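You operate a simulated robot arm through the tools that you are given. There is no shell and no other tool. Be economical: measure what you need, move in short steps, check, and stop when the job is done.

You are at the controls of a simulated two-armed robot. One attempt, no reset.

TASK
On the top of the green workbench, fold the blue rag in half and then in half again.

It is judged by the outcome, as a careful person would: the job done as asked, and still so three seconds after it is handed in. It fails if anything else is knocked over, pushed out of place, dropped, spilled or broken. Flat cloth is picked up by pressing the open fingertips on it (5 to 10 N) and closing them slowly along it; thin cloth reads only 2 to 8 mm in the jaws.

THE ROBOT
Two 7-joint arms with two-finger parallel grippers on one trunk, on a base that drives. Base frame: it is fixed to the floor where the robot stands at the start and does not move with it; the origin is under the middle of the robot, x ahead of it, y to its left, z up; the surface under the hand at the start is at about z = 900. Units: mm, degrees, N and s.
The left shoulder is at the start at [20, 113, 1122], the right one opposite. With the tool pointing down near the work surface each hand reaches from about 240 to 600 mm from the robot's upright axis, wherever it stands, measured 20 degrees to its own side. Places, roughly: top of the green workbench [300, 500, 900]. Payload 1.57 kg a hand.
Tool frame (each hand has its own): the origin (TCP) lies between the finger pads and is the grasp point; the fingertips stand 30 mm ahead of it; z points along the fingers, y is the line along which they close. Largest opening 80 mm; finger width 17, thickness 12; the body of the gripper, 40 by 82 mm, starts 80 mm behind the TCP.
Orientation is told as [roll, pitch, yaw] about the base's x, y, z axes, in that order, counted from this pose: with the fingers straight down and closing along the base's y, the tool's x points along the base's -x, its y along +y and its z along -z.

THE INTERFACE
- The arms move only by the tool play_rows. It takes "left_deltas", "right_deltas" or both (then of equal length, played together; a hand with none holds still); each is a list of rows, each a list of 6 numbers: the shift along the tool's x, y, z in units of 100 mm (1.0 is 100 mm), then the turn, a rotation vector about the tool's x, y, z in units of 120 degrees (1.0 is 120 degrees). In form: [[dx, dy, dz, ax, ay, az], ...]. A call has 1 to 8 rows; each row is the pose to reach, as a shift and turn from the pose commanded when the call began, along the tool's axes at that moment. "left_jaw" and "right_jaw" are, for a hand that has rows, the finger opening in mm, from 0 to 80, set as the call begins (left out, the last holds). A call with a number of a shift or a turn outside -1 to 1 is refused whole. Rows are played at 5 a second. More than 50 mm and 8.6 degrees between two rows, or a gripper value outside its range, and nothing of the call is played. Where a pose cannot be reached the arm comes as near as it can. A force on the tool above 40 N (or 10 N above the force at the start of the call, whichever is more), or a blocked arm, ends the call early, and 0.2 s more pass. Each finger travels about 45 mm/s and halts on what it meets, pressing with about 28 N; the grip force reading is that of the motor and also rises with nothing between the fingers. The clock runs only during rows and for 0.2 s after the last one: add rows that repeat a pose to give the fingers time. It gives the time, the measured TCP pose, the force on the tool (base axes), the opening and the grip force at its end, in the units of the frame above (readings bear some noise), with the torque about the TCP (base axes, N m) and any sound that the robot's microphone picked up.
- Cameras (640 x 400 px; columns grow to the right, rows downward): "scene" is now at [112.8, 8.6, 1251.8]; the picture's right is [-0.01, -1.00, 0.00], its down [-0.48, 0.01, -0.88] and it looks along [0.88, -0.01, -0.48] (base axes); focal length 262 px, centre (320, 200). "left" rides on the left gripper at [72, 7, -122] in its tool frame; the picture's right is [-0.09, 1.00, 0.00], its down [-0.84, -0.08, -0.54] and it looks along [-0.54, -0.05, 0.84] (tool axes); focal length 238 px, centre (320, 200). "right" rides on the right gripper at [72, -7, -122] in its tool frame; the picture's right is [0.09, 1.00, 0.00], its down [-0.84, 0.08, -0.54] and it looks along [-0.54, 0.05, 0.84] (tool axes); focal length 238 px, centre (320, 200). There is no depth. A picture from a camera that has moved, and an enlarged one, comes with that camera's place and axes in the base frame and with its lens. The place of the scene camera against the robot may be out by one fixed shift of up to 18 mm in any direction.
- get_image(camera): a new picture of that camera. It takes no simulated time.
- raise_lower(by): slides the trunk up (or, below 0, down) by that many mm; the arms and the scene camera ride with it, the base frame stays. It gives what a move gives, with no picture.
- roll_base(legs): drives the robot by 1 to 6 legs, each [ahead, left, turn to the left] in mm, mm and degrees, along the robot's own axes; the way and the turn of a leg run together, so that a leg with both is an arc; at most 1500 mm and 180 degrees a leg. The arms and the cameras ride along, it lands a little off, and it stops where it bumps. It gives what a move gives.
- head_to(pan, tilt): turns the head with the scene camera to pan (to the left, within 80 degrees either way) and tilt (down, from -29 to 69), counted from straight ahead of the robot. It gives what a move gives.
- inspect(camera, box): a new picture of the part [left, top, right, bottom] of that camera's present view, enlarged. It takes no simulated time.
- hand_in(): hands the job in; it is judged then, once.

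Go step by step. Nothing tells you exact positions but the pictures and the camera data: compare them with the known pose of the tool, close in by small moves and look again before you grip or let go. The budget is 120 turns and 88 pictures, counting those below and the enlarged ones. Unless the task says otherwise, let go and move clear before handing in, and close with one line.

The tools are called as name(argument=value, ...) on one line, values as JSON. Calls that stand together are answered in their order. play_rows: Moves the arms, as the interface text tells. Its arguments: {"type":"object","properties":{"left_deltas":{"type":"array","items":{"type":"array","items":{"type":"number"}}},"left_jaw":{"type":"number"},"right_deltas":{"type":"array","items":{"type":"array","items":{"type":"number"}}},"right_jaw":{"type":"number"}},"required":[]} The other tools are called the same way: raise_lower (by) slides the trunk up or down; roll_base (legs) drives the base; head_to (pan, tilt) turns the head that bears the scene camera; get_image (camera) takes a picture; inspect (camera, box) takes an enlarged picture of a part of a camera's view; hand_in () hands the job in.

At the start:

```text
t: 0.0
left_tcp_pos: [499.5, 240.6, 1101.3]
left_tcp_rot: [-0.1, -0.1, -0.1]
left_ft_force: [0.1, -0.4, 0.4]
left_moment: [0.02, 0.0, -0.02]
left_width: 79.9
left_grip_force: 0.1
right_tcp_pos: [417.9, -196.7, 1148.3]
right_tcp_rot: [0.0, 0.0, 0.1]
right_ft_force: [-0.8, 0.3, -0.3]
right_moment: [-0.07, 0.0, 0.01]
right_width: 80.2
right_grip_force: 0.1
trunk travel left (down, up): [-175.0, 395.0]
robot x, y, heading: [-0.7, -0.2, 0.1]
head pan, tilt: [-0.6, 28.9]
```

scene: 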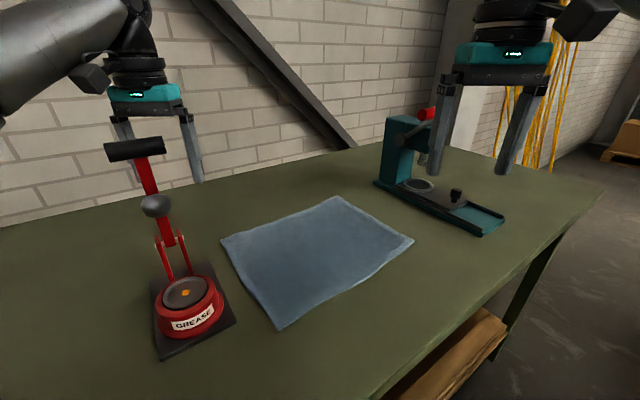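
right: 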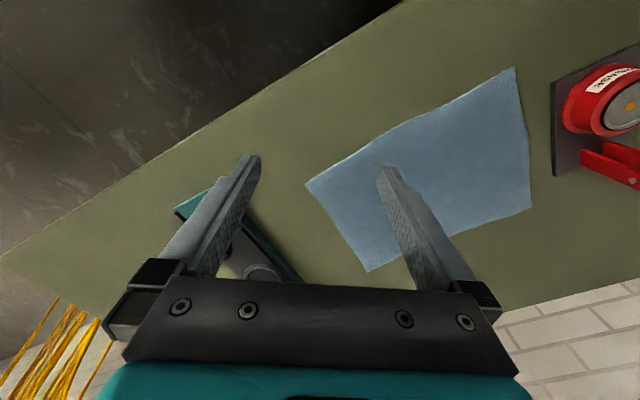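
left: 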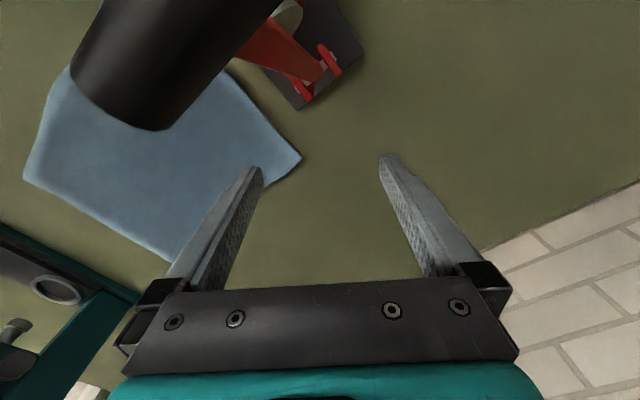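

The rag is about 335 x 255 mm, centred near [572, 9], and turned about 36° with the bench edge. The tall red grease press stands close to its left side. I'll raise the trunk clear of the press first, then turn to face the bench and slide right.

raise_lower(by=250)

roll_base(legs=[[0, 0, 36], [0, -370, 0]])

head_to(pan=0, tilt=50)

get_image(camera="scene")

```text
t: 2.6
left_tcp_pos: [500.6, 240.8, 1351.7]
left_tcp_rot: [0.0, 0.0, 0.0]
left_ft_force: [0.0, -0.2, 0.1]
left_moment: [-0.01, 0.0, 0.01]
left_width: 79.8
left_grip_force: 0.1
right_tcp_pos: [419.2, -196.4, 1397.9]
right_tcp_rot: [0.0, 0.0, 0.0]
right_ft_force: [-0.4, -0.7, -0.2]
right_moment: [0.01, 0.03, -0.01]
right_width: 80.1
right_grip_force: 0.1
trunk travel left (down, up): [-425.0, 145.0]
robot x, y, heading: [-1.0, 1.8, 0.0]
head pan, tilt: [-0.6, 28.9]
```

```text
t: 6.6
left_tcp_pos: [481.7, 186.6, 1350.1]
left_tcp_rot: [0.0, 0.0, 35.0]
left_ft_force: [0.7, -0.3, -0.5]
left_moment: [0.06, 0.02, 0.02]
left_width: 79.7
left_grip_force: 0.2
right_tcp_pos: [665.0, -217.8, 1397.7]
right_tcp_rot: [-0.1, -0.1, 35.1]
right_ft_force: [0.2, -0.1, 0.2]
right_moment: [0.01, 0.0, 0.0]
right_width: 80.0
right_grip_force: 0.0
trunk travel left (down, up): [-425.0, 145.0]
robot x, y, heading: [207.7, -294.2, 35.2]
head pan, tilt: [-0.6, 28.9]
```

```text
t: 7.5
left_tcp_pos: [480.9, 186.4, 1350.0]
left_tcp_rot: [0.0, -0.1, 35.1]
left_ft_force: [1.1, -0.2, -0.5]
left_moment: [0.02, -0.03, -0.02]
left_width: 79.9
left_grip_force: 0.1
right_tcp_pos: [665.0, -217.5, 1399.5]
right_tcp_rot: [-0.1, 0.1, 35.1]
right_ft_force: [0.2, 0.5, -0.5]
right_moment: [-0.03, -0.03, -0.01]
right_width: 80.0
right_grip_force: 0.1
trunk travel left (down, up): [-425.0, 145.0]
robot x, y, heading: [210.2, -295.1, 35.0]
head pan, tilt: [0.0, 50.0]
```

```text
84 pictures are left
camera scene: at [292.9, -237.2, 1470.6], right [0.57, -0.82, 0.0], down [-0.63, -0.44, -0.64], along [0.53, 0.37, -0.77], focal length 262 px, centre (320, 200)
```

scene: 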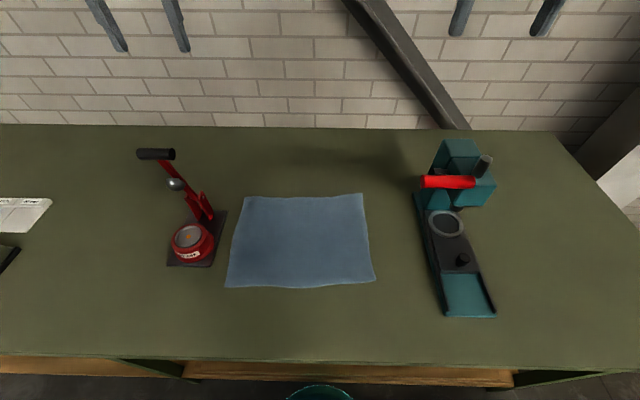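

The rag now lies squarely ahead of the robot, from n≈330 to 600 ahead and from 213 left to 124 right. The far corners are slightly out of reach, so I'll look down to check the room in front of the base before I roll ahead.

head_to(pan=0, tilt=69)

get_image(camera="scene")

```text
t: 8.3
left_tcp_pos: [480.6, 188.3, 1350.6]
left_tcp_rot: [0.0, -0.1, 35.0]
left_ft_force: [0.7, 0.1, -0.6]
left_moment: [-0.01, 0.01, 0.0]
left_width: 80.0
left_grip_force: 0.0
right_tcp_pos: [664.9, -217.5, 1397.9]
right_tcp_rot: [0.0, 0.0, 35.1]
right_ft_force: [0.7, -0.8, -0.5]
right_moment: [-0.02, 0.0, 0.02]
right_width: 80.2
right_grip_force: 0.0
trunk travel left (down, up): [-425.0, 145.0]
robot x, y, heading: [210.2, -295.6, 35.1]
head pan, tilt: [0.0, 68.8]
```

```text
83 pictures are left
camera scene: at [275.7, -249.3, 1448.6], right [0.57, -0.82, 0.0], down [-0.76, -0.53, -0.36], along [0.3, 0.21, -0.93], focal length 262 px, centre (320, 200)
```

scene: 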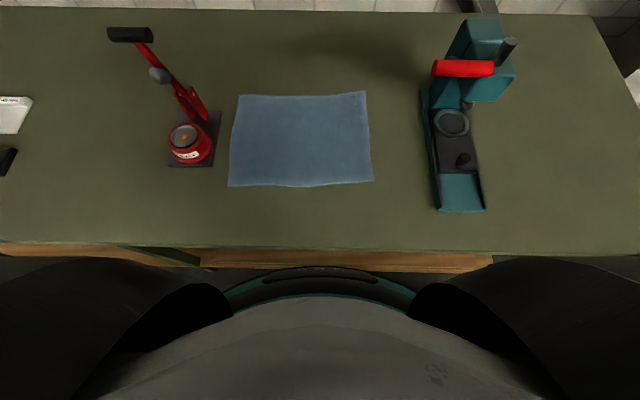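

The base front is close to the bench's lower shelf. I'll roll ahead just 35 mm and check that it gets there freely.

roll_base(legs=[[35, 0, 0]])

get_image(camera="scene")

```text
t: 9.1
left_tcp_pos: [484.7, 190.2, 1349.4]
left_tcp_rot: [0.0, 0.2, 35.0]
left_ft_force: [0.1, -0.7, 0.1]
left_moment: [0.0, -0.03, -0.03]
left_width: 79.9
left_grip_force: 0.1
right_tcp_pos: [670.3, -213.8, 1397.9]
right_tcp_rot: [-0.1, 0.1, 35.1]
right_ft_force: [-0.5, -0.4, 0.2]
right_moment: [-0.02, 0.0, 0.0]
right_width: 80.0
right_grip_force: 0.0
trunk travel left (down, up): [-425.0, 145.0]
robot x, y, heading: [215.2, -298.4, 35.4]
head pan, tilt: [0.0, 68.8]
stopped in leg 1: the robot was blocked; the commanded pose is now the measured one
```

```text
82 pictures are left
camera scene: at [280.1, -246.2, 1448.6], right [0.57, -0.82, 0.0], down [-0.76, -0.54, -0.36], along [0.3, 0.21, -0.93], focal length 262 px, centre (320, 200)
```

scene: 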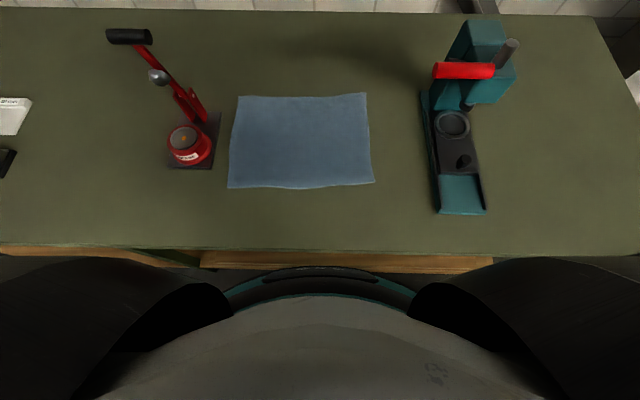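

The base is touching the shelf, so I'll back off a hair. I'll grip the two near corners from here, draw the rag toward me and away from the red press, then fold it. First the hands go over the near corners at a safe height.

roll_base(legs=[[-4, 0, 0]])

play_rows(left_deltas=[[0.3, -0.17, 0, 0, 0, 0], [0.6, -0.34, 0, 0, 0, 0], [0.9, -0.5, 0, 0, 0, 0]], right_deltas=[[0.22, 0.33, 0, 0, 0, 0], [0.44, 0.67, 0, 0, 0, 0], [0.65, 1.0, 0, 0, 0, 0]])

play_rows(left_deltas=[[0.35, 0, 0, 0, 0, 0], [0.7, 0, 0, 0, 0, 0]])

raise_lower(by=-160)

get_image(camera="left")

get_image(camera="right")

get_image(camera="scene")

```text
t: 9.8
left_tcp_pos: [482.1, 188.0, 1349.5]
left_tcp_rot: [-0.1, 0.1, 35.0]
left_ft_force: [0.3, 0.3, 0.0]
left_moment: [-0.03, -0.01, 0.04]
left_width: 80.2
left_grip_force: 0.0
right_tcp_pos: [665.5, -217.3, 1398.5]
right_tcp_rot: [0.0, 0.0, 35.0]
right_ft_force: [0.4, -0.6, -0.4]
right_moment: [0.03, -0.02, 0.03]
right_width: 80.0
right_grip_force: 0.0
trunk travel left (down, up): [-425.0, 145.0]
robot x, y, heading: [210.5, -295.7, 35.0]
head pan, tilt: [0.0, 68.8]
```

```text
t: 10.6
left_tcp_pos: [433.5, 97.0, 1350.8]
left_tcp_rot: [0.0, 0.1, 35.1]
left_ft_force: [0.6, 0.2, -0.3]
left_moment: [0.01, -0.02, -0.03]
left_width: 80.0
left_grip_force: 0.0
right_tcp_pos: [557.0, -171.6, 1399.4]
right_tcp_rot: [0.1, -0.1, 35.0]
right_ft_force: [-0.2, -0.3, -0.3]
right_moment: [0.01, -0.04, 0.01]
right_width: 79.9
right_grip_force: 0.0
trunk travel left (down, up): [-425.0, 145.0]
robot x, y, heading: [210.8, -295.9, 34.8]
head pan, tilt: [0.0, 68.8]
```

```text
t: 11.2
left_tcp_pos: [379.0, 54.4, 1348.9]
left_tcp_rot: [0.0, 0.0, 35.1]
left_ft_force: [0.4, -0.4, 0.8]
left_moment: [-0.03, -0.01, -0.02]
left_width: 80.2
left_grip_force: 0.1
right_tcp_pos: [557.3, -171.8, 1398.2]
right_tcp_rot: [0.0, 0.1, 35.1]
right_ft_force: [0.3, 0.9, 0.0]
right_moment: [0.02, 0.01, 0.01]
right_width: 80.2
right_grip_force: 0.1
trunk travel left (down, up): [-425.0, 145.0]
robot x, y, heading: [208.0, -293.3, 34.8]
head pan, tilt: [0.0, 68.8]
```

```text
t: 13.0
left_tcp_pos: [379.7, 54.4, 1188.9]
left_tcp_rot: [0.0, -0.1, 35.0]
left_ft_force: [0.5, 0.3, -0.1]
left_moment: [0.02, 0.0, -0.01]
left_width: 79.9
left_grip_force: 0.1
right_tcp_pos: [559.7, -172.2, 1239.1]
right_tcp_rot: [0.0, 0.0, 35.1]
right_ft_force: [-0.4, 0.8, 0.3]
right_moment: [0.04, -0.01, -0.03]
right_width: 80.1
right_grip_force: 0.0
trunk travel left (down, up): [-265.0, 305.0]
robot x, y, heading: [210.0, -296.4, 34.7]
head pan, tilt: [0.0, 68.8]
```

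```text
81 pictures are left
camera left: at [317.8, 20.5, 1310.8], right [-0.5, 0.87, 0.0], down [0.73, 0.42, 0.54], along [0.47, 0.27, -0.84], focal length 238 px, centre (320, 200)
```

left: 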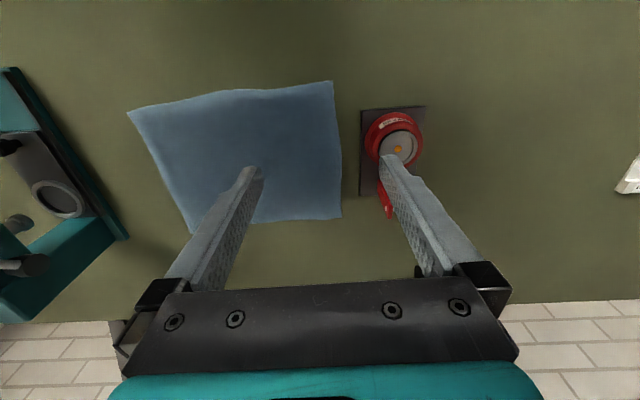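

```text
80 pictures are left
camera right: at [503.0, -218.7, 1360.4], right [-0.65, 0.76, 0.0], down [0.64, 0.54, 0.54], along [0.41, 0.35, -0.84], focal length 238 px, centre (320, 200)
```

right: 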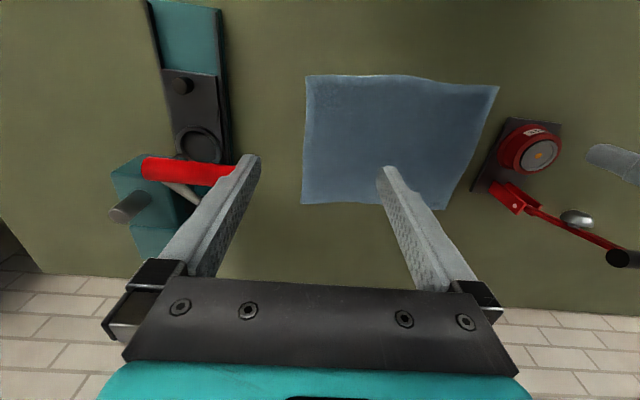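

```text
79 pictures are left
camera scene: at [276.4, -248.8, 1288.7], right [0.57, -0.82, 0.0], down [-0.76, -0.53, -0.36], along [0.3, 0.21, -0.93], focal length 262 px, centre (320, 200)
```

scene: 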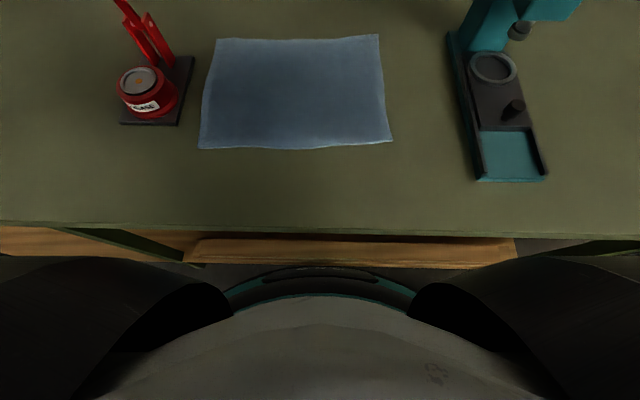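

The hand cameras agree with each other: near corners at [345, 58] and [551, -211], rag 339 x 270 mm and turned about 36.5°. I'll lower toward grip points about 30 mm in from the sides and 14 mm in from the near edge.

raise_lower(by=-90)

play_rows(left_deltas=[[0.06, -0.03, 0.3, 0, 0, 0], [0.12, -0.06, 0.6, 0, 0, 0.008], [0.12, -0.06, 0.9, 0, 0, 0]], left_jaw=30, right_deltas=[[0.08, 0.02, 0.45, 0, 0, 0], [0.17, 0.03, 0.85, 0, 0, 0.008], [0.17, 0.03, 1.0, 0, 0, 0]], right_jaw=30)

get_image(camera="left")

get_image(camera="right")

```text
t: 14.3
left_tcp_pos: [379.5, 54.4, 1098.4]
left_tcp_rot: [0.0, 0.0, 35.0]
left_ft_force: [1.0, 0.3, -0.4]
left_moment: [-0.03, 0.01, 0.05]
left_width: 80.0
left_grip_force: 0.1
right_tcp_pos: [558.7, -172.5, 1148.7]
right_tcp_rot: [0.1, 0.0, 35.1]
right_ft_force: [-0.7, 0.7, -0.4]
right_moment: [0.01, -0.01, 0.03]
right_width: 80.1
right_grip_force: 0.1
trunk travel left (down, up): [-175.0, 395.0]
robot x, y, heading: [213.6, -297.1, 35.1]
head pan, tilt: [0.0, 68.8]
```

```text
t: 15.1
left_tcp_pos: [373.1, 43.8, 1008.0]
left_tcp_rot: [-0.1, 0.1, 35.1]
left_ft_force: [-0.4, -0.8, -1.2]
left_moment: [0.0, -0.03, -0.01]
left_width: 30.1
left_grip_force: 0.1
right_tcp_pos: [543.9, -179.1, 1049.2]
right_tcp_rot: [0.0, 0.0, 35.1]
right_ft_force: [-0.1, 0.2, -0.3]
right_moment: [0.0, 0.0, 0.01]
right_width: 29.8
right_grip_force: 0.0
trunk travel left (down, up): [-175.0, 395.0]
robot x, y, heading: [211.4, -295.2, 35.0]
head pan, tilt: [0.0, 68.8]
```

```text
78 pictures are left
camera left: at [312.0, 10.0, 1130.5], right [-0.5, 0.87, 0.0], down [0.73, 0.42, 0.54], along [0.47, 0.27, -0.84], focal length 238 px, centre (320, 200)
```

left: 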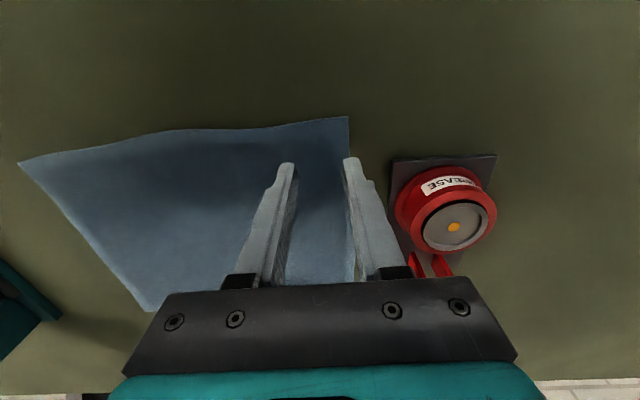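

```text
77 pictures are left
camera right: at [487.9, -224.1, 1170.7], right [-0.65, 0.76, 0.0], down [0.64, 0.54, 0.54], along [0.41, 0.35, -0.84], focal length 238 px, centre (320, 200)
```

right: 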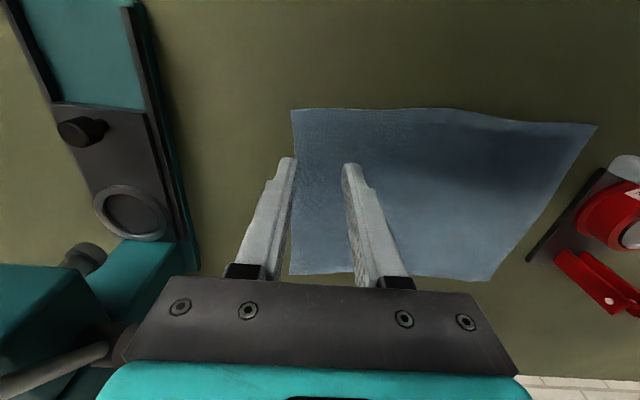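

Both hands are well lined up, about 28 mm in from the sides and 11 mm in from the near edge. I'll descend to just above the cloth.

play_rows(left_deltas=[[0, 0, 0.2, 0, 0, 0], [0, 0, 0.45, 0, 0, 0], [0, 0, 0.65, 0, 0, 0], [0, 0, 0.7, 0, 0, 0]], right_deltas=[[0, 0, 0.3, 0, 0, 0], [0, 0, 0.6, 0, 0, 0], [0, 0, 0.9, 0, 0, 0], [0, 0, 1.0, 0, 0, 0]])

play_rows(left_deltas=[[0, 0, 0.03, 0, 0, 0], [0, 0, 0.05, 0, 0, 0]], right_deltas=[[0, 0, 0.08, 0, 0, 0], [0, 0, 0.16, 0, 0, 0]])

```text
t: 16.1
left_tcp_pos: [372.2, 44.4, 938.4]
left_tcp_rot: [0.0, 0.0, 35.1]
left_ft_force: [0.5, -0.6, 0.1]
left_moment: [0.01, -0.02, 0.0]
left_width: 29.7
left_grip_force: 0.0
right_tcp_pos: [543.9, -179.0, 948.4]
right_tcp_rot: [0.1, -0.1, 35.1]
right_ft_force: [0.6, -0.8, 0.0]
right_moment: [0.02, -0.05, 0.01]
right_width: 30.1
right_grip_force: 0.0
trunk travel left (down, up): [-175.0, 395.0]
robot x, y, heading: [210.9, -293.9, 35.0]
head pan, tilt: [0.0, 68.8]
```

```text
t: 16.7
left_tcp_pos: [371.7, 42.8, 935.5]
left_tcp_rot: [-0.1, -0.1, 35.0]
left_ft_force: [1.2, -0.6, 1.0]
left_moment: [-0.02, -0.03, 0.0]
left_width: 29.9
left_grip_force: 0.0
right_tcp_pos: [544.0, -179.7, 932.5]
right_tcp_rot: [0.1, -0.1, 35.1]
right_ft_force: [-1.4, 0.1, 9.8]
right_moment: [0.0, 0.05, -0.02]
right_width: 30.1
right_grip_force: 0.1
trunk travel left (down, up): [-175.0, 395.0]
robot x, y, heading: [207.2, -301.0, 35.2]
head pan, tilt: [0.0, 68.8]
```

The right hand is pressing at 9.8 N and the left is just above. I'll lower the left 2 mm more.

play_rows(left_deltas=[[0, 0, 0.01, 0, 0, 0], [0, 0, 0.02, 0, 0, 0]])

```text
t: 17.3
left_tcp_pos: [372.1, 42.7, 932.2]
left_tcp_rot: [0.0, -0.2, 35.0]
left_ft_force: [-1.4, 0.3, 12.5]
left_moment: [0.01, -0.02, -0.01]
left_width: 30.0
left_grip_force: 0.1
right_tcp_pos: [544.4, -180.5, 932.3]
right_tcp_rot: [0.1, -0.3, 35.0]
right_ft_force: [0.5, 2.7, 13.9]
right_moment: [0.1, 0.02, 0.01]
right_width: 29.9
right_grip_force: 0.1
trunk travel left (down, up): [-175.0, 395.0]
robot x, y, heading: [208.3, -295.4, 34.8]
head pan, tilt: [0.0, 68.8]
```

Both press at about 13 N, so I'll ease up half a millimetre and start closing slowly.

play_rows(left_deltas=[[0, 0, -0.006, 0, 0, 0], [0, 0, -0.006, 0, 0, 0]], left_jaw=22, right_deltas=[[0, 0, -0.006, 0, 0, 0], [0, 0, -0.006, 0, 0, 0]], right_jaw=22)

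play_rows(left_deltas=[[0, 0, 0, 0, 0, 0], [0, 0, 0, 0, 0, 0]], left_jaw=13, right_deltas=[[0, 0, 0, 0, 0, 0], [0, 0, 0, 0, 0, 0]], right_jaw=13)

play_rows(left_deltas=[[0, 0, 0, 0, 0, 0], [0, 0, 0, 0, 0, 0]], left_jaw=6, right_deltas=[[0, 0, 0, 0, 0, 0], [0, 0, 0, 0, 0, 0]], right_jaw=6)

play_rows(left_deltas=[[0, 0, 0, 0, 0, 0], [0, 0, 0, 0, 0, 0], [0, 0, 0, 0, 0, 0]], left_jaw=0, right_deltas=[[0, 0, 0, 0, 0, 0], [0, 0, 0, 0, 0, 0], [0, 0, 0, 0, 0, 0]], right_jaw=0)

get_image(camera="left")

get_image(camera="right")

```text
t: 17.9
left_tcp_pos: [373.4, 41.9, 932.1]
left_tcp_rot: [-0.1, -0.1, 35.0]
left_ft_force: [2.9, -1.1, 11.9]
left_moment: [-0.04, -0.11, 0.0]
left_width: 22.8
left_grip_force: 2.4
right_tcp_pos: [543.7, -181.3, 932.8]
right_tcp_rot: [0.1, -0.2, 35.0]
right_ft_force: [-0.5, 2.8, 15.6]
right_moment: [0.11, 0.03, 0.0]
right_width: 23.2
right_grip_force: 0.7
trunk travel left (down, up): [-175.0, 395.0]
robot x, y, heading: [208.2, -292.7, 34.5]
head pan, tilt: [0.0, 68.8]
```

```text
t: 18.5
left_tcp_pos: [373.4, 41.9, 932.6]
left_tcp_rot: [-0.1, -0.1, 35.0]
left_ft_force: [2.0, -4.3, 13.0]
left_moment: [-0.07, -0.13, 0.04]
left_width: 13.4
left_grip_force: 4.7
right_tcp_pos: [542.2, -180.4, 932.8]
right_tcp_rot: [0.0, -0.1, 35.0]
right_ft_force: [-3.3, 4.3, 14.0]
right_moment: [0.14, 0.09, 0.01]
right_width: 14.2
right_grip_force: 2.7
trunk travel left (down, up): [-175.0, 395.0]
robot x, y, heading: [208.4, -298.3, 34.8]
head pan, tilt: [0.0, 68.8]
```

```text
t: 19.1
left_tcp_pos: [372.1, 41.7, 933.0]
left_tcp_rot: [0.1, -0.1, 35.0]
left_ft_force: [3.7, -6.1, 12.4]
left_moment: [-0.18, -0.12, -0.01]
left_width: 9.3
left_grip_force: 3.8
right_tcp_pos: [542.8, -179.5, 932.4]
right_tcp_rot: [0.0, -0.2, 35.1]
right_ft_force: [-4.9, 5.6, 13.0]
right_moment: [0.22, 0.15, 0.01]
right_width: 8.9
right_grip_force: 5.9
trunk travel left (down, up): [-175.0, 395.0]
robot x, y, heading: [212.2, -296.1, 35.0]
head pan, tilt: [0.0, 68.8]
```

```text
t: 19.9
left_tcp_pos: [371.7, 41.4, 932.5]
left_tcp_rot: [0.0, -0.2, 34.8]
left_ft_force: [7.9, -11.0, 12.2]
left_moment: [-0.32, -0.25, 0.02]
left_width: 4.3
left_grip_force: 24.8
right_tcp_pos: [542.4, -179.9, 932.5]
right_tcp_rot: [0.1, 0.0, 35.1]
right_ft_force: [-6.7, 10.0, 12.1]
right_moment: [0.34, 0.25, 0.04]
right_width: 3.9
right_grip_force: 25.1
trunk travel left (down, up): [-175.0, 395.0]
robot x, y, heading: [213.1, -294.4, 35.0]
head pan, tilt: [0.0, 68.8]
```

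```text
76 pictures are left
camera left: at [310.4, 7.1, 1054.6], right [-0.49, 0.87, 0.0], down [0.73, 0.42, 0.54], along [0.47, 0.27, -0.84], focal length 238 px, centre (320, 200)
```

left: 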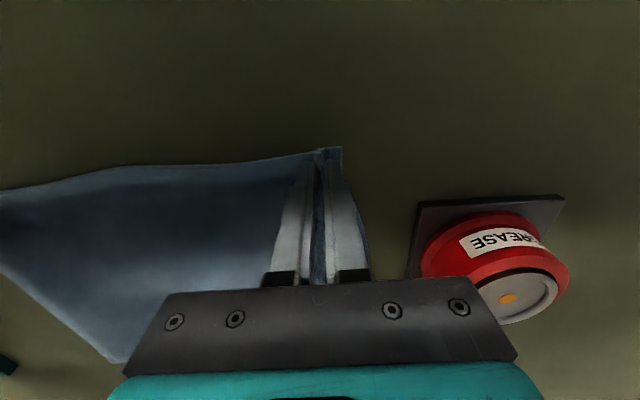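

```text
75 pictures are left
camera right: at [487.3, -226.9, 1054.5], right [-0.65, 0.76, 0.0], down [0.64, 0.54, 0.54], along [0.41, 0.35, -0.84], focal length 238 px, centre (320, 200)
```

right: 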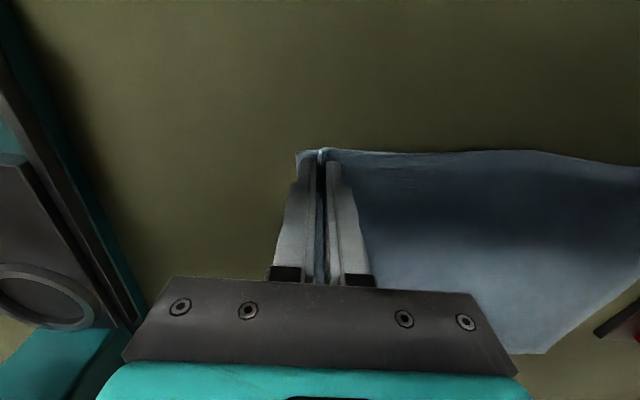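

Both hands hold cloth (4.3 and 3.9 mm). I'll lift slightly, slacken toward each other, and drag the rag 60 mm toward me and 35 mm right, away from the press.

play_rows(left_deltas=[[0, -0.03, -0.1, 0, 0, 0], [0, -0.03, -0.2, 0, 0, 0], [0.1, -0.09, -0.2, 0, 0, 0], [0.2, -0.15, -0.2, 0, 0, 0], [0.3, -0.21, -0.2, 0, 0, 0], [0.4, -0.27, -0.2, 0, 0, 0], [0.5, -0.33, -0.2, 0, 0, 0], [0.6, -0.38, -0.2, 0, 0, 0]], right_deltas=[[0, 0.03, -0.1, 0, 0, 0], [0, 0.03, -0.2, 0, 0, 0], [0.1, -0.03, -0.2, 0, 0, 0], [0.2, -0.09, -0.2, 0, 0, 0], [0.3, -0.15, -0.2, 0, 0, 0], [0.4, -0.21, -0.2, 0, 0, 0], [0.5, -0.27, -0.2, 0, 0, 0], [0.6, -0.32, -0.2, 0, 0, 0]])

get_image(camera="scene")

```text
t: 21.7
left_tcp_pos: [346.3, -23.8, 953.4]
left_tcp_rot: [0.1, 0.0, 35.0]
left_ft_force: [4.5, -4.6, -0.3]
left_moment: [-0.17, -0.12, 0.02]
left_width: 4.0
left_grip_force: 24.8
right_tcp_pos: [512.4, -241.7, 954.2]
right_tcp_rot: [0.0, 0.1, 35.0]
right_ft_force: [-3.6, 5.6, 1.3]
right_moment: [0.17, 0.13, -0.02]
right_width: 3.8
right_grip_force: 24.4
trunk travel left (down, up): [-175.0, 395.0]
robot x, y, heading: [206.6, -294.8, 35.0]
head pan, tilt: [0.0, 68.8]
```

```text
74 pictures are left
camera scene: at [276.4, -248.9, 1198.6], right [0.57, -0.82, 0.0], down [-0.76, -0.53, -0.36], along [0.3, 0.21, -0.93], focal length 262 px, centre (320, 200)
```

scene: 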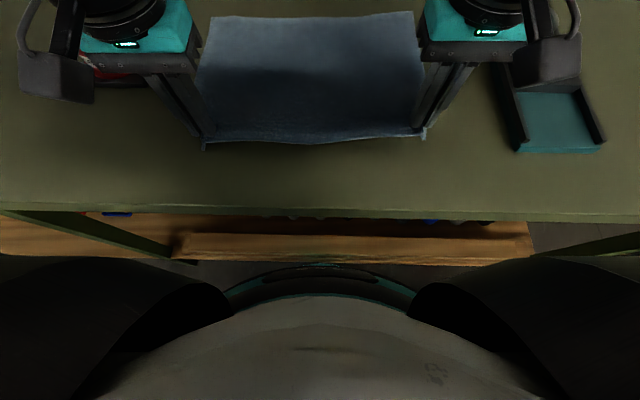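

The rag slid cleanly with both corners held. I'll swing the near edge up and over toward the far edge in an arc, tilting the hands so the edge flips over.

play_rows(left_deltas=[[0, -0.03, -0.2, 0, 0, 0], [-0.15, -0.03, -0.4, 0, 0, 0], [-0.35, -0.03, -0.6, 0, 0, 0], [-0.55, -0.03, -0.75, 0, 0, 0], [-0.78, -0.03, -0.85, 0, 0, 0], [-1.0, -0.03, -0.9, 0, 0, 0]], right_deltas=[[0, 0.03, -0.2, 0, 0, 0], [-0.15, 0.03, -0.4, 0, 0, 0], [-0.35, 0.03, -0.6, 0, 0, 0], [-0.55, 0.03, -0.75, 0, 0, 0], [-0.78, 0.03, -0.85, 0, 0, 0], [-1.0, 0.03, -0.9, 0, 0, 0]])

head_to(pan=0, tilt=55)

get_image(camera="scene")

```text
t: 23.1
left_tcp_pos: [429.1, 33.6, 1044.5]
left_tcp_rot: [0.0, 0.0, 35.0]
left_ft_force: [1.5, -1.0, -0.5]
left_moment: [-0.01, 0.03, -0.01]
left_width: 3.8
left_grip_force: 24.3
right_tcp_pos: [590.6, -179.0, 1042.9]
right_tcp_rot: [0.0, 0.0, 35.2]
right_ft_force: [-3.8, 4.7, -0.1]
right_moment: [-0.36, -0.19, 0.13]
right_width: 3.7
right_grip_force: 24.8
trunk travel left (down, up): [-175.0, 395.0]
robot x, y, heading: [211.5, -294.4, 35.0]
head pan, tilt: [0.0, 68.8]
```

```text
t: 23.8
left_tcp_pos: [428.7, 33.9, 1044.3]
left_tcp_rot: [-0.1, 0.1, 35.0]
left_ft_force: [1.5, -0.6, -0.7]
left_moment: [-0.04, -0.02, -0.01]
left_width: 3.8
left_grip_force: 24.4
right_tcp_pos: [591.4, -178.5, 1042.2]
right_tcp_rot: [0.0, 0.0, 35.1]
right_ft_force: [-3.6, 6.9, -0.4]
right_moment: [-0.47, -0.28, 0.14]
right_width: 3.6
right_grip_force: 24.5
trunk travel left (down, up): [-175.0, 395.0]
robot x, y, heading: [213.6, -296.2, 35.1]
head pan, tilt: [0.0, 55.0]
```

```text
73 pictures are left
camera scene: at [289.3, -238.7, 1214.0], right [0.57, -0.82, 0.0], down [-0.67, -0.47, -0.57], along [0.47, 0.33, -0.82], focal length 262 px, centre (320, 200)
```

scene: 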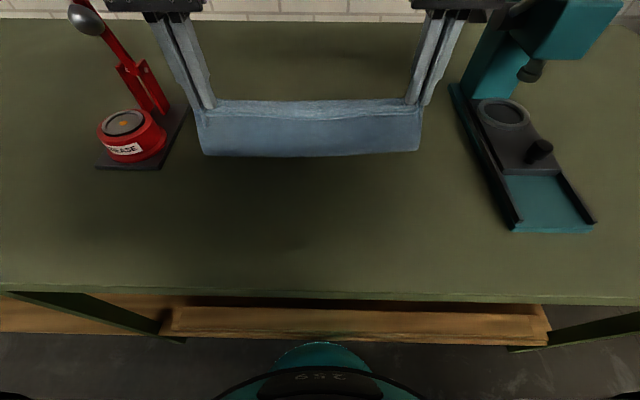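

The right hand reads a sideways push of about 7 N, 70 mm above its tip, which isn't the cloth. It has probably touched the teal press's lever, so I'll look before moving.

head_to(pan=-15, tilt=30)

get_image(camera="scene")

get_image(camera="right")

```text
t: 24.7
left_tcp_pos: [428.7, 34.5, 1042.9]
left_tcp_rot: [-0.1, 0.1, 35.0]
left_ft_force: [1.7, -1.7, 0.6]
left_moment: [-0.01, -0.06, -0.03]
left_width: 3.8
left_grip_force: 24.1
right_tcp_pos: [591.2, -178.5, 1042.6]
right_tcp_rot: [0.0, 0.0, 35.1]
right_ft_force: [-6.4, 7.3, -2.7]
right_moment: [-0.53, -0.35, 0.15]
right_width: 3.5
right_grip_force: 24.4
trunk travel left (down, up): [-175.0, 395.0]
robot x, y, heading: [212.0, -293.5, 35.0]
head pan, tilt: [-15.0, 30.0]
```

```text
72 pictures are left
camera scene: at [315.1, -249.0, 1250.0], right [0.34, -0.94, 0.0], down [-0.47, -0.17, -0.87], along [0.81, 0.3, -0.5], focal length 262 px, centre (320, 200)
```

scene: 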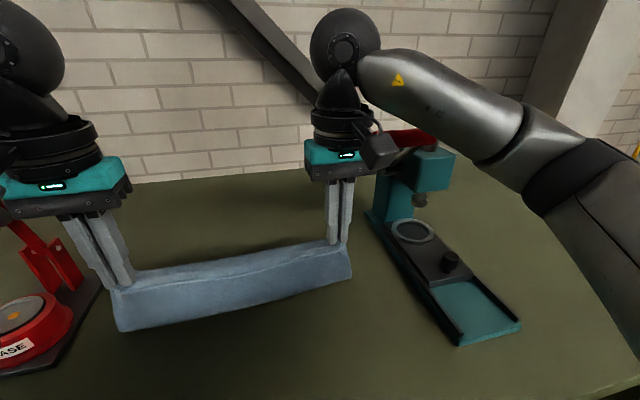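

```text
71 pictures are left
camera right: at [535.9, -225.7, 1164.0], right [-0.65, 0.76, 0.0], down [0.64, 0.54, 0.54], along [0.41, 0.35, -0.84], focal length 238 px, centre (320, 200)
```

right: 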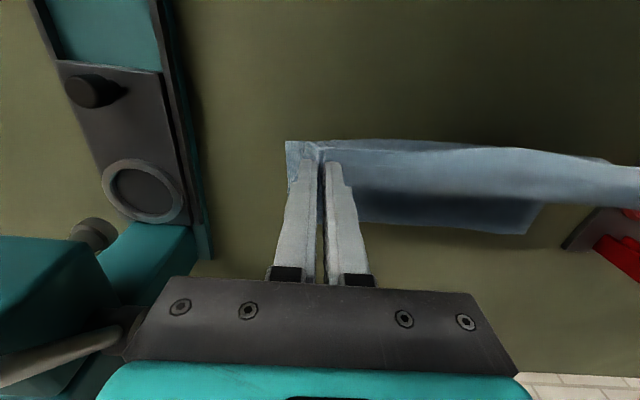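

The right gripper body rests against the teal press's lever rod. I'll move both hands straight left 30 mm to get clear.

play_rows(left_deltas=[[0, 0.08, 0, 0, 0, 0], [0, 0.16, 0, 0, 0, 0], [0, 0.24, 0, 0, 0, 0], [0, 0.32, 0, 0, 0, 0]], right_deltas=[[0, 0.08, 0, 0, 0, 0], [0, 0.16, 0, 0, 0, 0], [0, 0.24, 0, 0, 0, 0], [0, 0.32, 0, 0, 0, 0]])

get_image(camera="right")

get_image(camera="scene")

```text
t: 25.7
left_tcp_pos: [411.0, 58.8, 1043.7]
left_tcp_rot: [0.0, -0.1, 35.0]
left_ft_force: [1.4, -1.4, -0.2]
left_moment: [-0.05, -0.05, 0.03]
left_width: 3.8
left_grip_force: 24.7
right_tcp_pos: [574.7, -153.1, 1042.6]
right_tcp_rot: [0.0, 0.0, 34.9]
right_ft_force: [-0.8, 1.7, 0.0]
right_moment: [0.04, 0.05, 0.02]
right_width: 3.8
right_grip_force: 24.5
trunk travel left (down, up): [-175.0, 395.0]
robot x, y, heading: [207.7, -298.1, 35.3]
head pan, tilt: [-15.0, 30.0]
```

```text
70 pictures are left
camera right: at [518.5, -199.7, 1164.3], right [-0.65, 0.76, 0.0], down [0.64, 0.54, 0.54], along [0.41, 0.35, -0.84], focal length 238 px, centre (320, 200)
```

right: 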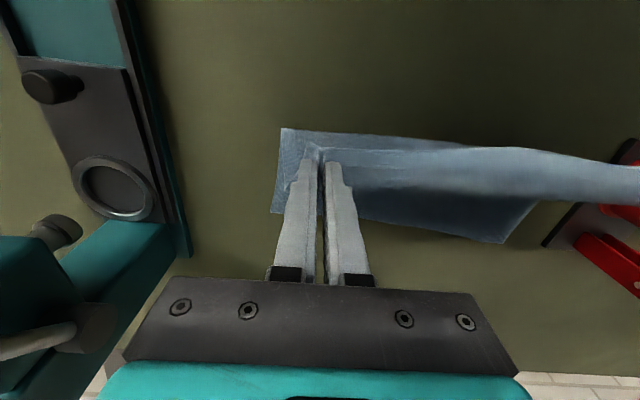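

```text
69 pictures are left
camera scene: at [315.6, -249.7, 1250.1], right [0.34, -0.94, 0.0], down [-0.47, -0.17, -0.87], along [0.81, 0.3, -0.5], focal length 262 px, centre (320, 200)
```

scene: 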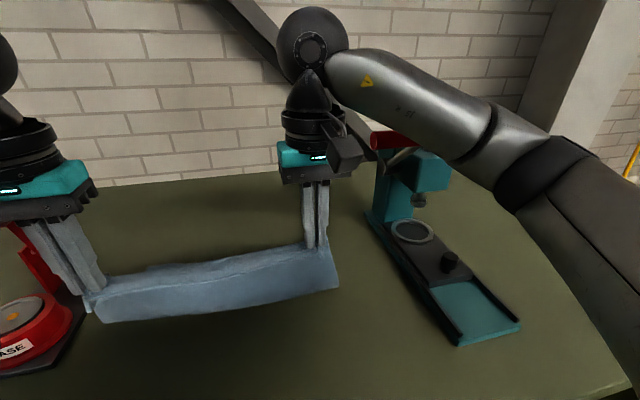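

The contact is gone and the press's base looks unmoved. Before going on I'll check how both forearms sit relative to the two presses' levers.

head_to(pan=-45, tilt=35)

get_image(camera="scene")

head_to(pan=45, tilt=35)

get_image(camera="scene")

```text
t: 26.7
left_tcp_pos: [411.2, 59.9, 1043.0]
left_tcp_rot: [0.1, 0.0, 35.0]
left_ft_force: [0.8, -2.5, 0.3]
left_moment: [-0.05, 0.0, 0.03]
left_width: 3.7
left_grip_force: 24.7
right_tcp_pos: [572.6, -153.5, 1041.6]
right_tcp_rot: [-0.1, 0.0, 35.0]
right_ft_force: [-1.6, 2.4, -0.6]
right_moment: [0.06, 0.04, 0.0]
right_width: 3.8
right_grip_force: 24.3
trunk travel left (down, up): [-175.0, 395.0]
robot x, y, heading: [211.7, -296.4, 34.8]
head pan, tilt: [-45.0, 35.0]
```

```text
68 pictures are left
camera scene: at [317.4, -296.0, 1242.3], right [-0.17, -0.98, 0.0], down [-0.56, 0.1, -0.82], along [0.81, -0.14, -0.57], focal length 262 px, centre (320, 200)
```

scene: 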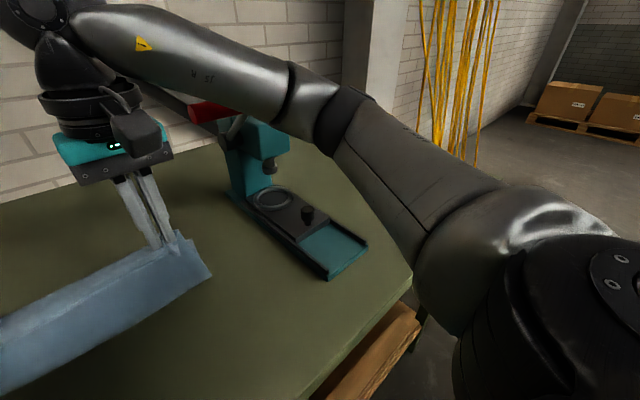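

```text
t: 28.3
left_tcp_pos: [410.7, 60.1, 1044.6]
left_tcp_rot: [0.0, -0.1, 35.0]
left_ft_force: [-0.3, -2.0, 0.7]
left_moment: [-0.05, -0.05, -0.03]
left_width: 3.6
left_grip_force: 24.7
right_tcp_pos: [573.1, -152.8, 1042.0]
right_tcp_rot: [0.0, 0.0, 35.1]
right_ft_force: [-1.2, 1.1, 0.6]
right_moment: [0.03, 0.02, 0.01]
right_width: 4.0
right_grip_force: 25.1
trunk travel left (down, up): [-175.0, 395.0]
robot x, y, heading: [211.3, -295.1, 34.9]
head pan, tilt: [45.0, 35.0]
```

```text
67 pictures are left
camera scene: at [246.0, -194.1, 1242.3], right [0.98, -0.17, 0.0], down [-0.1, -0.56, -0.82], along [0.14, 0.81, -0.57], focal length 262 px, centre (320, 200)
```

scene: 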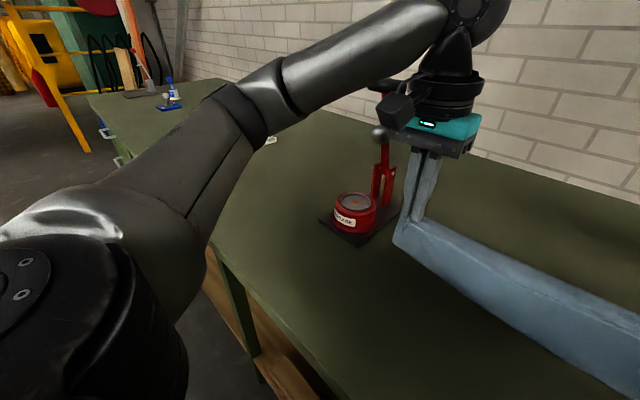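

Both forearms run close above the press levers, so lowering the hands from here would bring them down onto those. I'll raise the trunk in steps while lowering the hands by the same amount, so the elbows stay high.

raise_lower(by=60)

play_rows(left_deltas=[[0, 0, 0.25, 0, 0, 0], [0, 0, 0.5, 0, 0, 0], [0, 0, 0.75, 0, 0, 0]], right_deltas=[[0, 0, 0.25, 0, 0, 0], [0, 0, 0.5, 0, 0, 0], [0, 0, 0.75, 0, 0, 0]])

raise_lower(by=60)

play_rows(left_deltas=[[0, 0, 0.2, 0, 0, 0], [0, 0, 0.4, 0, 0, 0], [0, 0, 0.6, 0, 0, 0]], right_deltas=[[0, 0, 0.2, 0, 0, 0], [0, 0, 0.4, 0, 0, 0], [0, 0, 0.6, 0, 0, 0]])

raise_lower(by=60)

play_rows(left_deltas=[[0, 0, 0.2, 0, 0, 0], [0, 0, 0.4, 0, 0, 0], [0, 0, 0.6, 0, 0, 0]], right_deltas=[[0, 0, 0.2, 0, 0, 0], [0, 0, 0.4, 0, 0, 0], [0, 0, 0.6, 0, 0, 0]])

head_to(pan=0, tilt=50)

get_image(camera="scene")

```text
t: 29.3
left_tcp_pos: [410.4, 59.9, 1103.4]
left_tcp_rot: [0.0, 0.0, 35.0]
left_ft_force: [1.3, -1.0, -0.4]
left_moment: [-0.07, -0.03, -0.02]
left_width: 3.8
left_grip_force: 24.5
right_tcp_pos: [573.2, -153.5, 1102.9]
right_tcp_rot: [-0.1, 0.0, 35.1]
right_ft_force: [-0.3, 1.5, -0.3]
right_moment: [-0.02, 0.04, 0.03]
right_width: 4.1
right_grip_force: 24.5
trunk travel left (down, up): [-235.0, 335.0]
robot x, y, heading: [206.7, -294.2, 35.0]
head pan, tilt: [45.0, 35.0]
```

```text
t: 30.1
left_tcp_pos: [412.9, 60.1, 1027.8]
left_tcp_rot: [0.0, 0.0, 34.9]
left_ft_force: [1.5, -1.2, 0.1]
left_moment: [-0.06, 0.01, -0.02]
left_width: 3.7
left_grip_force: 24.4
right_tcp_pos: [575.6, -153.9, 1026.4]
right_tcp_rot: [-0.1, 0.1, 35.2]
right_ft_force: [-1.6, 1.8, -0.4]
right_moment: [0.03, 0.04, 0.02]
right_width: 3.9
right_grip_force: 24.3
trunk travel left (down, up): [-235.0, 335.0]
robot x, y, heading: [214.9, -297.5, 35.2]
head pan, tilt: [45.0, 35.0]
```

```text
t: 31.1
left_tcp_pos: [412.9, 59.4, 1087.9]
left_tcp_rot: [0.0, 0.0, 35.0]
left_ft_force: [2.2, -2.0, -0.3]
left_moment: [-0.05, -0.05, 0.02]
left_width: 4.1
left_grip_force: 24.9
right_tcp_pos: [575.1, -153.6, 1087.9]
right_tcp_rot: [0.0, 0.0, 35.1]
right_ft_force: [-1.6, 1.6, -0.6]
right_moment: [0.04, 0.06, 0.0]
right_width: 3.8
right_grip_force: 24.4
trunk travel left (down, up): [-295.0, 275.0]
robot x, y, heading: [211.3, -298.8, 35.0]
head pan, tilt: [45.0, 35.0]
```

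```text
t: 31.9
left_tcp_pos: [411.9, 62.0, 1028.6]
left_tcp_rot: [0.0, 0.0, 35.1]
left_ft_force: [2.2, -2.3, -0.2]
left_moment: [-0.07, -0.01, 0.0]
left_width: 3.9
left_grip_force: 25.1
right_tcp_pos: [574.6, -151.7, 1025.7]
right_tcp_rot: [0.0, -0.1, 35.0]
right_ft_force: [-1.5, 2.1, -0.6]
right_moment: [0.09, 0.02, 0.01]
right_width: 3.9
right_grip_force: 24.6
trunk travel left (down, up): [-295.0, 275.0]
robot x, y, heading: [209.0, -294.4, 35.0]
head pan, tilt: [45.0, 35.0]
```

```text
t: 32.9
left_tcp_pos: [412.1, 62.6, 1088.5]
left_tcp_rot: [-0.1, 0.1, 35.0]
left_ft_force: [1.0, -1.8, 0.6]
left_moment: [-0.09, -0.01, 0.0]
left_width: 3.8
left_grip_force: 24.1
right_tcp_pos: [574.3, -152.7, 1087.4]
right_tcp_rot: [0.0, -0.1, 35.1]
right_ft_force: [-2.1, 2.3, -0.4]
right_moment: [0.01, 0.05, 0.02]
right_width: 3.7
right_grip_force: 24.6
trunk travel left (down, up): [-355.0, 215.0]
robot x, y, heading: [209.9, -295.6, 35.1]
head pan, tilt: [45.0, 35.0]
```

```text
t: 33.7
left_tcp_pos: [412.2, 61.9, 1028.4]
left_tcp_rot: [-0.1, 0.0, 34.9]
left_ft_force: [1.8, -2.6, 0.6]
left_moment: [-0.09, -0.03, 0.02]
left_width: 3.7
left_grip_force: 24.4
right_tcp_pos: [574.0, -153.1, 1025.7]
right_tcp_rot: [0.0, 0.0, 35.1]
right_ft_force: [-2.0, 2.3, -0.3]
right_moment: [0.04, 0.05, 0.02]
right_width: 3.8
right_grip_force: 24.8
trunk travel left (down, up): [-355.0, 215.0]
robot x, y, heading: [211.2, -299.2, 34.9]
head pan, tilt: [45.0, 35.0]
```

```text
t: 34.9
left_tcp_pos: [413.0, 62.5, 1028.9]
left_tcp_rot: [-0.1, 0.1, 35.0]
left_ft_force: [1.5, -2.1, -0.2]
left_moment: [-0.03, -0.07, 0.02]
left_width: 3.8
left_grip_force: 24.8
right_tcp_pos: [574.8, -155.3, 1025.8]
right_tcp_rot: [-0.1, -0.1, 35.1]
right_ft_force: [-2.0, 2.3, -0.1]
right_moment: [0.06, 0.05, -0.01]
right_width: 4.0
right_grip_force: 24.7
trunk travel left (down, up): [-355.0, 215.0]
robot x, y, heading: [209.9, -294.2, 34.8]
head pan, tilt: [0.0, 50.0]
```

```text
66 pictures are left
camera scene: at [293.7, -236.6, 1400.6], right [0.57, -0.82, 0.0], down [-0.63, -0.44, -0.64], along [0.53, 0.37, -0.77], focal length 262 px, centre (320, 200)
```

scene: 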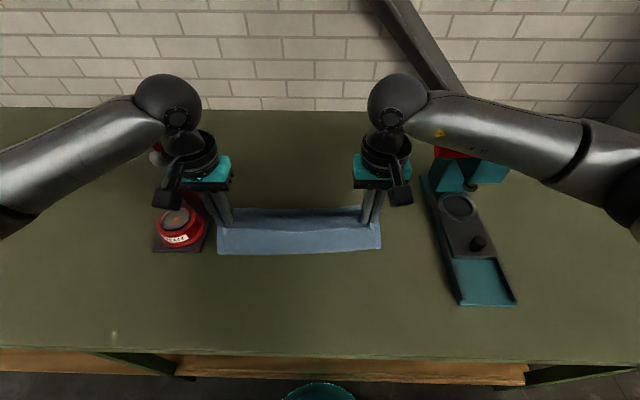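

The wrist joints sit only about 210 mm above the fingertips, so going straight down and forward could bring the forearms onto the levers. I'll raise the trunk further and lean both hands inward, so wrists and forearms stay in the middle corridor.

raise_lower(by=60)

play_rows(left_deltas=[[0, -0.04, 0.2, -0.065, 0, 0], [0, -0.08, 0.4, -0.13, 0, 0], [0, -0.12, 0.6, -0.195, 0, 0], [0, -0.12, 0.6, -0.195, 0, 0]], right_deltas=[[0, 0.04, 0.2, 0.065, 0, 0], [0, 0.08, 0.4, 0.13, 0, 0], [0, 0.12, 0.6, 0.195, 0, 0], [0, 0.12, 0.6, 0.195, 0, 0]])

get_image(camera="scene")

```text
t: 35.9
left_tcp_pos: [412.3, 61.7, 1088.0]
left_tcp_rot: [0.0, 0.0, 35.1]
left_ft_force: [2.4, -2.4, -0.6]
left_moment: [-0.05, -0.02, -0.03]
left_width: 3.7
left_grip_force: 25.0
right_tcp_pos: [571.8, -153.4, 1085.8]
right_tcp_rot: [0.0, 0.1, 35.1]
right_ft_force: [-1.0, 1.5, 0.1]
right_moment: [0.05, 0.03, 0.01]
right_width: 3.8
right_grip_force: 24.5
trunk travel left (down, up): [-415.0, 155.0]
robot x, y, heading: [210.3, -298.1, 34.9]
head pan, tilt: [0.0, 50.0]
```

```text
t: 36.9
left_tcp_pos: [420.2, 51.5, 1028.1]
left_tcp_rot: [23.6, -0.1, 34.9]
left_ft_force: [3.1, -3.1, 0.3]
left_moment: [-0.16, -0.14, -0.04]
left_width: 3.9
left_grip_force: 24.4
right_tcp_pos: [567.6, -143.7, 1025.4]
right_tcp_rot: [-23.4, -0.1, 35.1]
right_ft_force: [-3.3, 3.9, 0.1]
right_moment: [0.18, 0.14, -0.01]
right_width: 3.6
right_grip_force: 24.7
trunk travel left (down, up): [-415.0, 155.0]
robot x, y, heading: [210.1, -295.8, 35.1]
head pan, tilt: [0.0, 50.0]
```

```text
65 pictures are left
camera scene: at [293.5, -237.0, 1460.6], right [0.57, -0.82, 0.0], down [-0.63, -0.44, -0.64], along [0.53, 0.37, -0.77], focal length 262 px, centre (320, 200)
```

scene: 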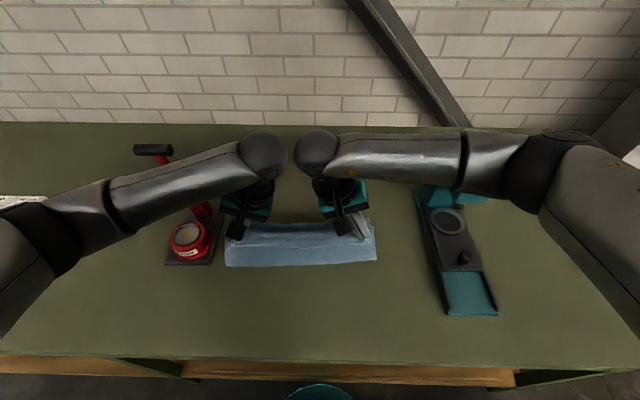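

The leaned wrists are nearly touching each other and the forearms still splay sideways, because the arms are folded up short. Backing the base off will let the arms stretch forward between the presses, so I'll undo most of the lean and roll back 65 mm.

play_rows(left_deltas=[[0, 0.03, 0, 0.045, 0, 0], [0, 0.06, 0, 0.09, 0, 0], [0, 0.08, 0, 0.13, 0, 0]], right_deltas=[[0, -0.03, 0, -0.045, 0, 0], [0, -0.06, 0, -0.09, 0, 0], [0, -0.08, 0, -0.13, 0, 0]])

roll_base(legs=[[-65, 0, 0]])

get_image(camera="scene")

```text
t: 37.6
left_tcp_pos: [415.4, 58.1, 1031.9]
left_tcp_rot: [7.8, 0.0, 35.0]
left_ft_force: [1.0, -2.0, 0.6]
left_moment: [0.0, -0.01, 0.02]
left_width: 3.6
left_grip_force: 24.9
right_tcp_pos: [572.5, -150.2, 1027.7]
right_tcp_rot: [-7.9, 0.0, 35.0]
right_ft_force: [-2.1, 2.1, 0.9]
right_moment: [0.02, 0.04, -0.02]
right_width: 3.5
right_grip_force: 24.4
trunk travel left (down, up): [-415.0, 155.0]
robot x, y, heading: [207.2, -294.2, 34.9]
head pan, tilt: [0.0, 50.0]
```

```text
t: 38.6
left_tcp_pos: [362.4, 20.9, 1032.3]
left_tcp_rot: [7.8, -0.1, 35.1]
left_ft_force: [1.0, -1.7, 0.0]
left_moment: [-0.02, -0.05, -0.04]
left_width: 3.9
left_grip_force: 25.2
right_tcp_pos: [518.5, -186.9, 1028.8]
right_tcp_rot: [-7.8, -0.1, 35.1]
right_ft_force: [-1.9, 2.1, 0.4]
right_moment: [0.06, 0.02, 0.01]
right_width: 3.9
right_grip_force: 24.2
trunk travel left (down, up): [-415.0, 155.0]
robot x, y, heading: [153.4, -336.8, 35.2]
head pan, tilt: [0.0, 50.0]
```

```text
64 pictures are left
camera scene: at [239.8, -274.3, 1460.6], right [0.57, -0.82, 0.0], down [-0.63, -0.44, -0.64], along [0.53, 0.37, -0.77], focal length 262 px, centre (320, 200)
```

scene: 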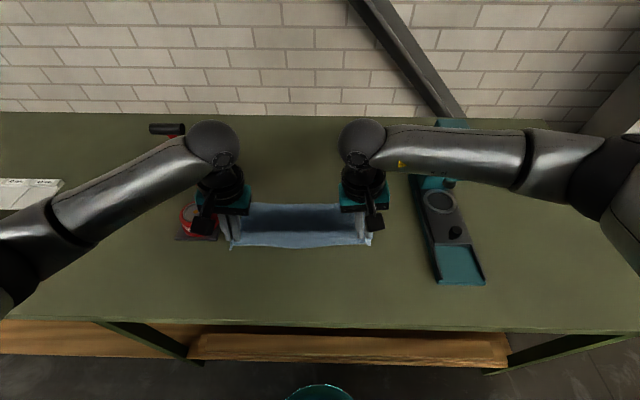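

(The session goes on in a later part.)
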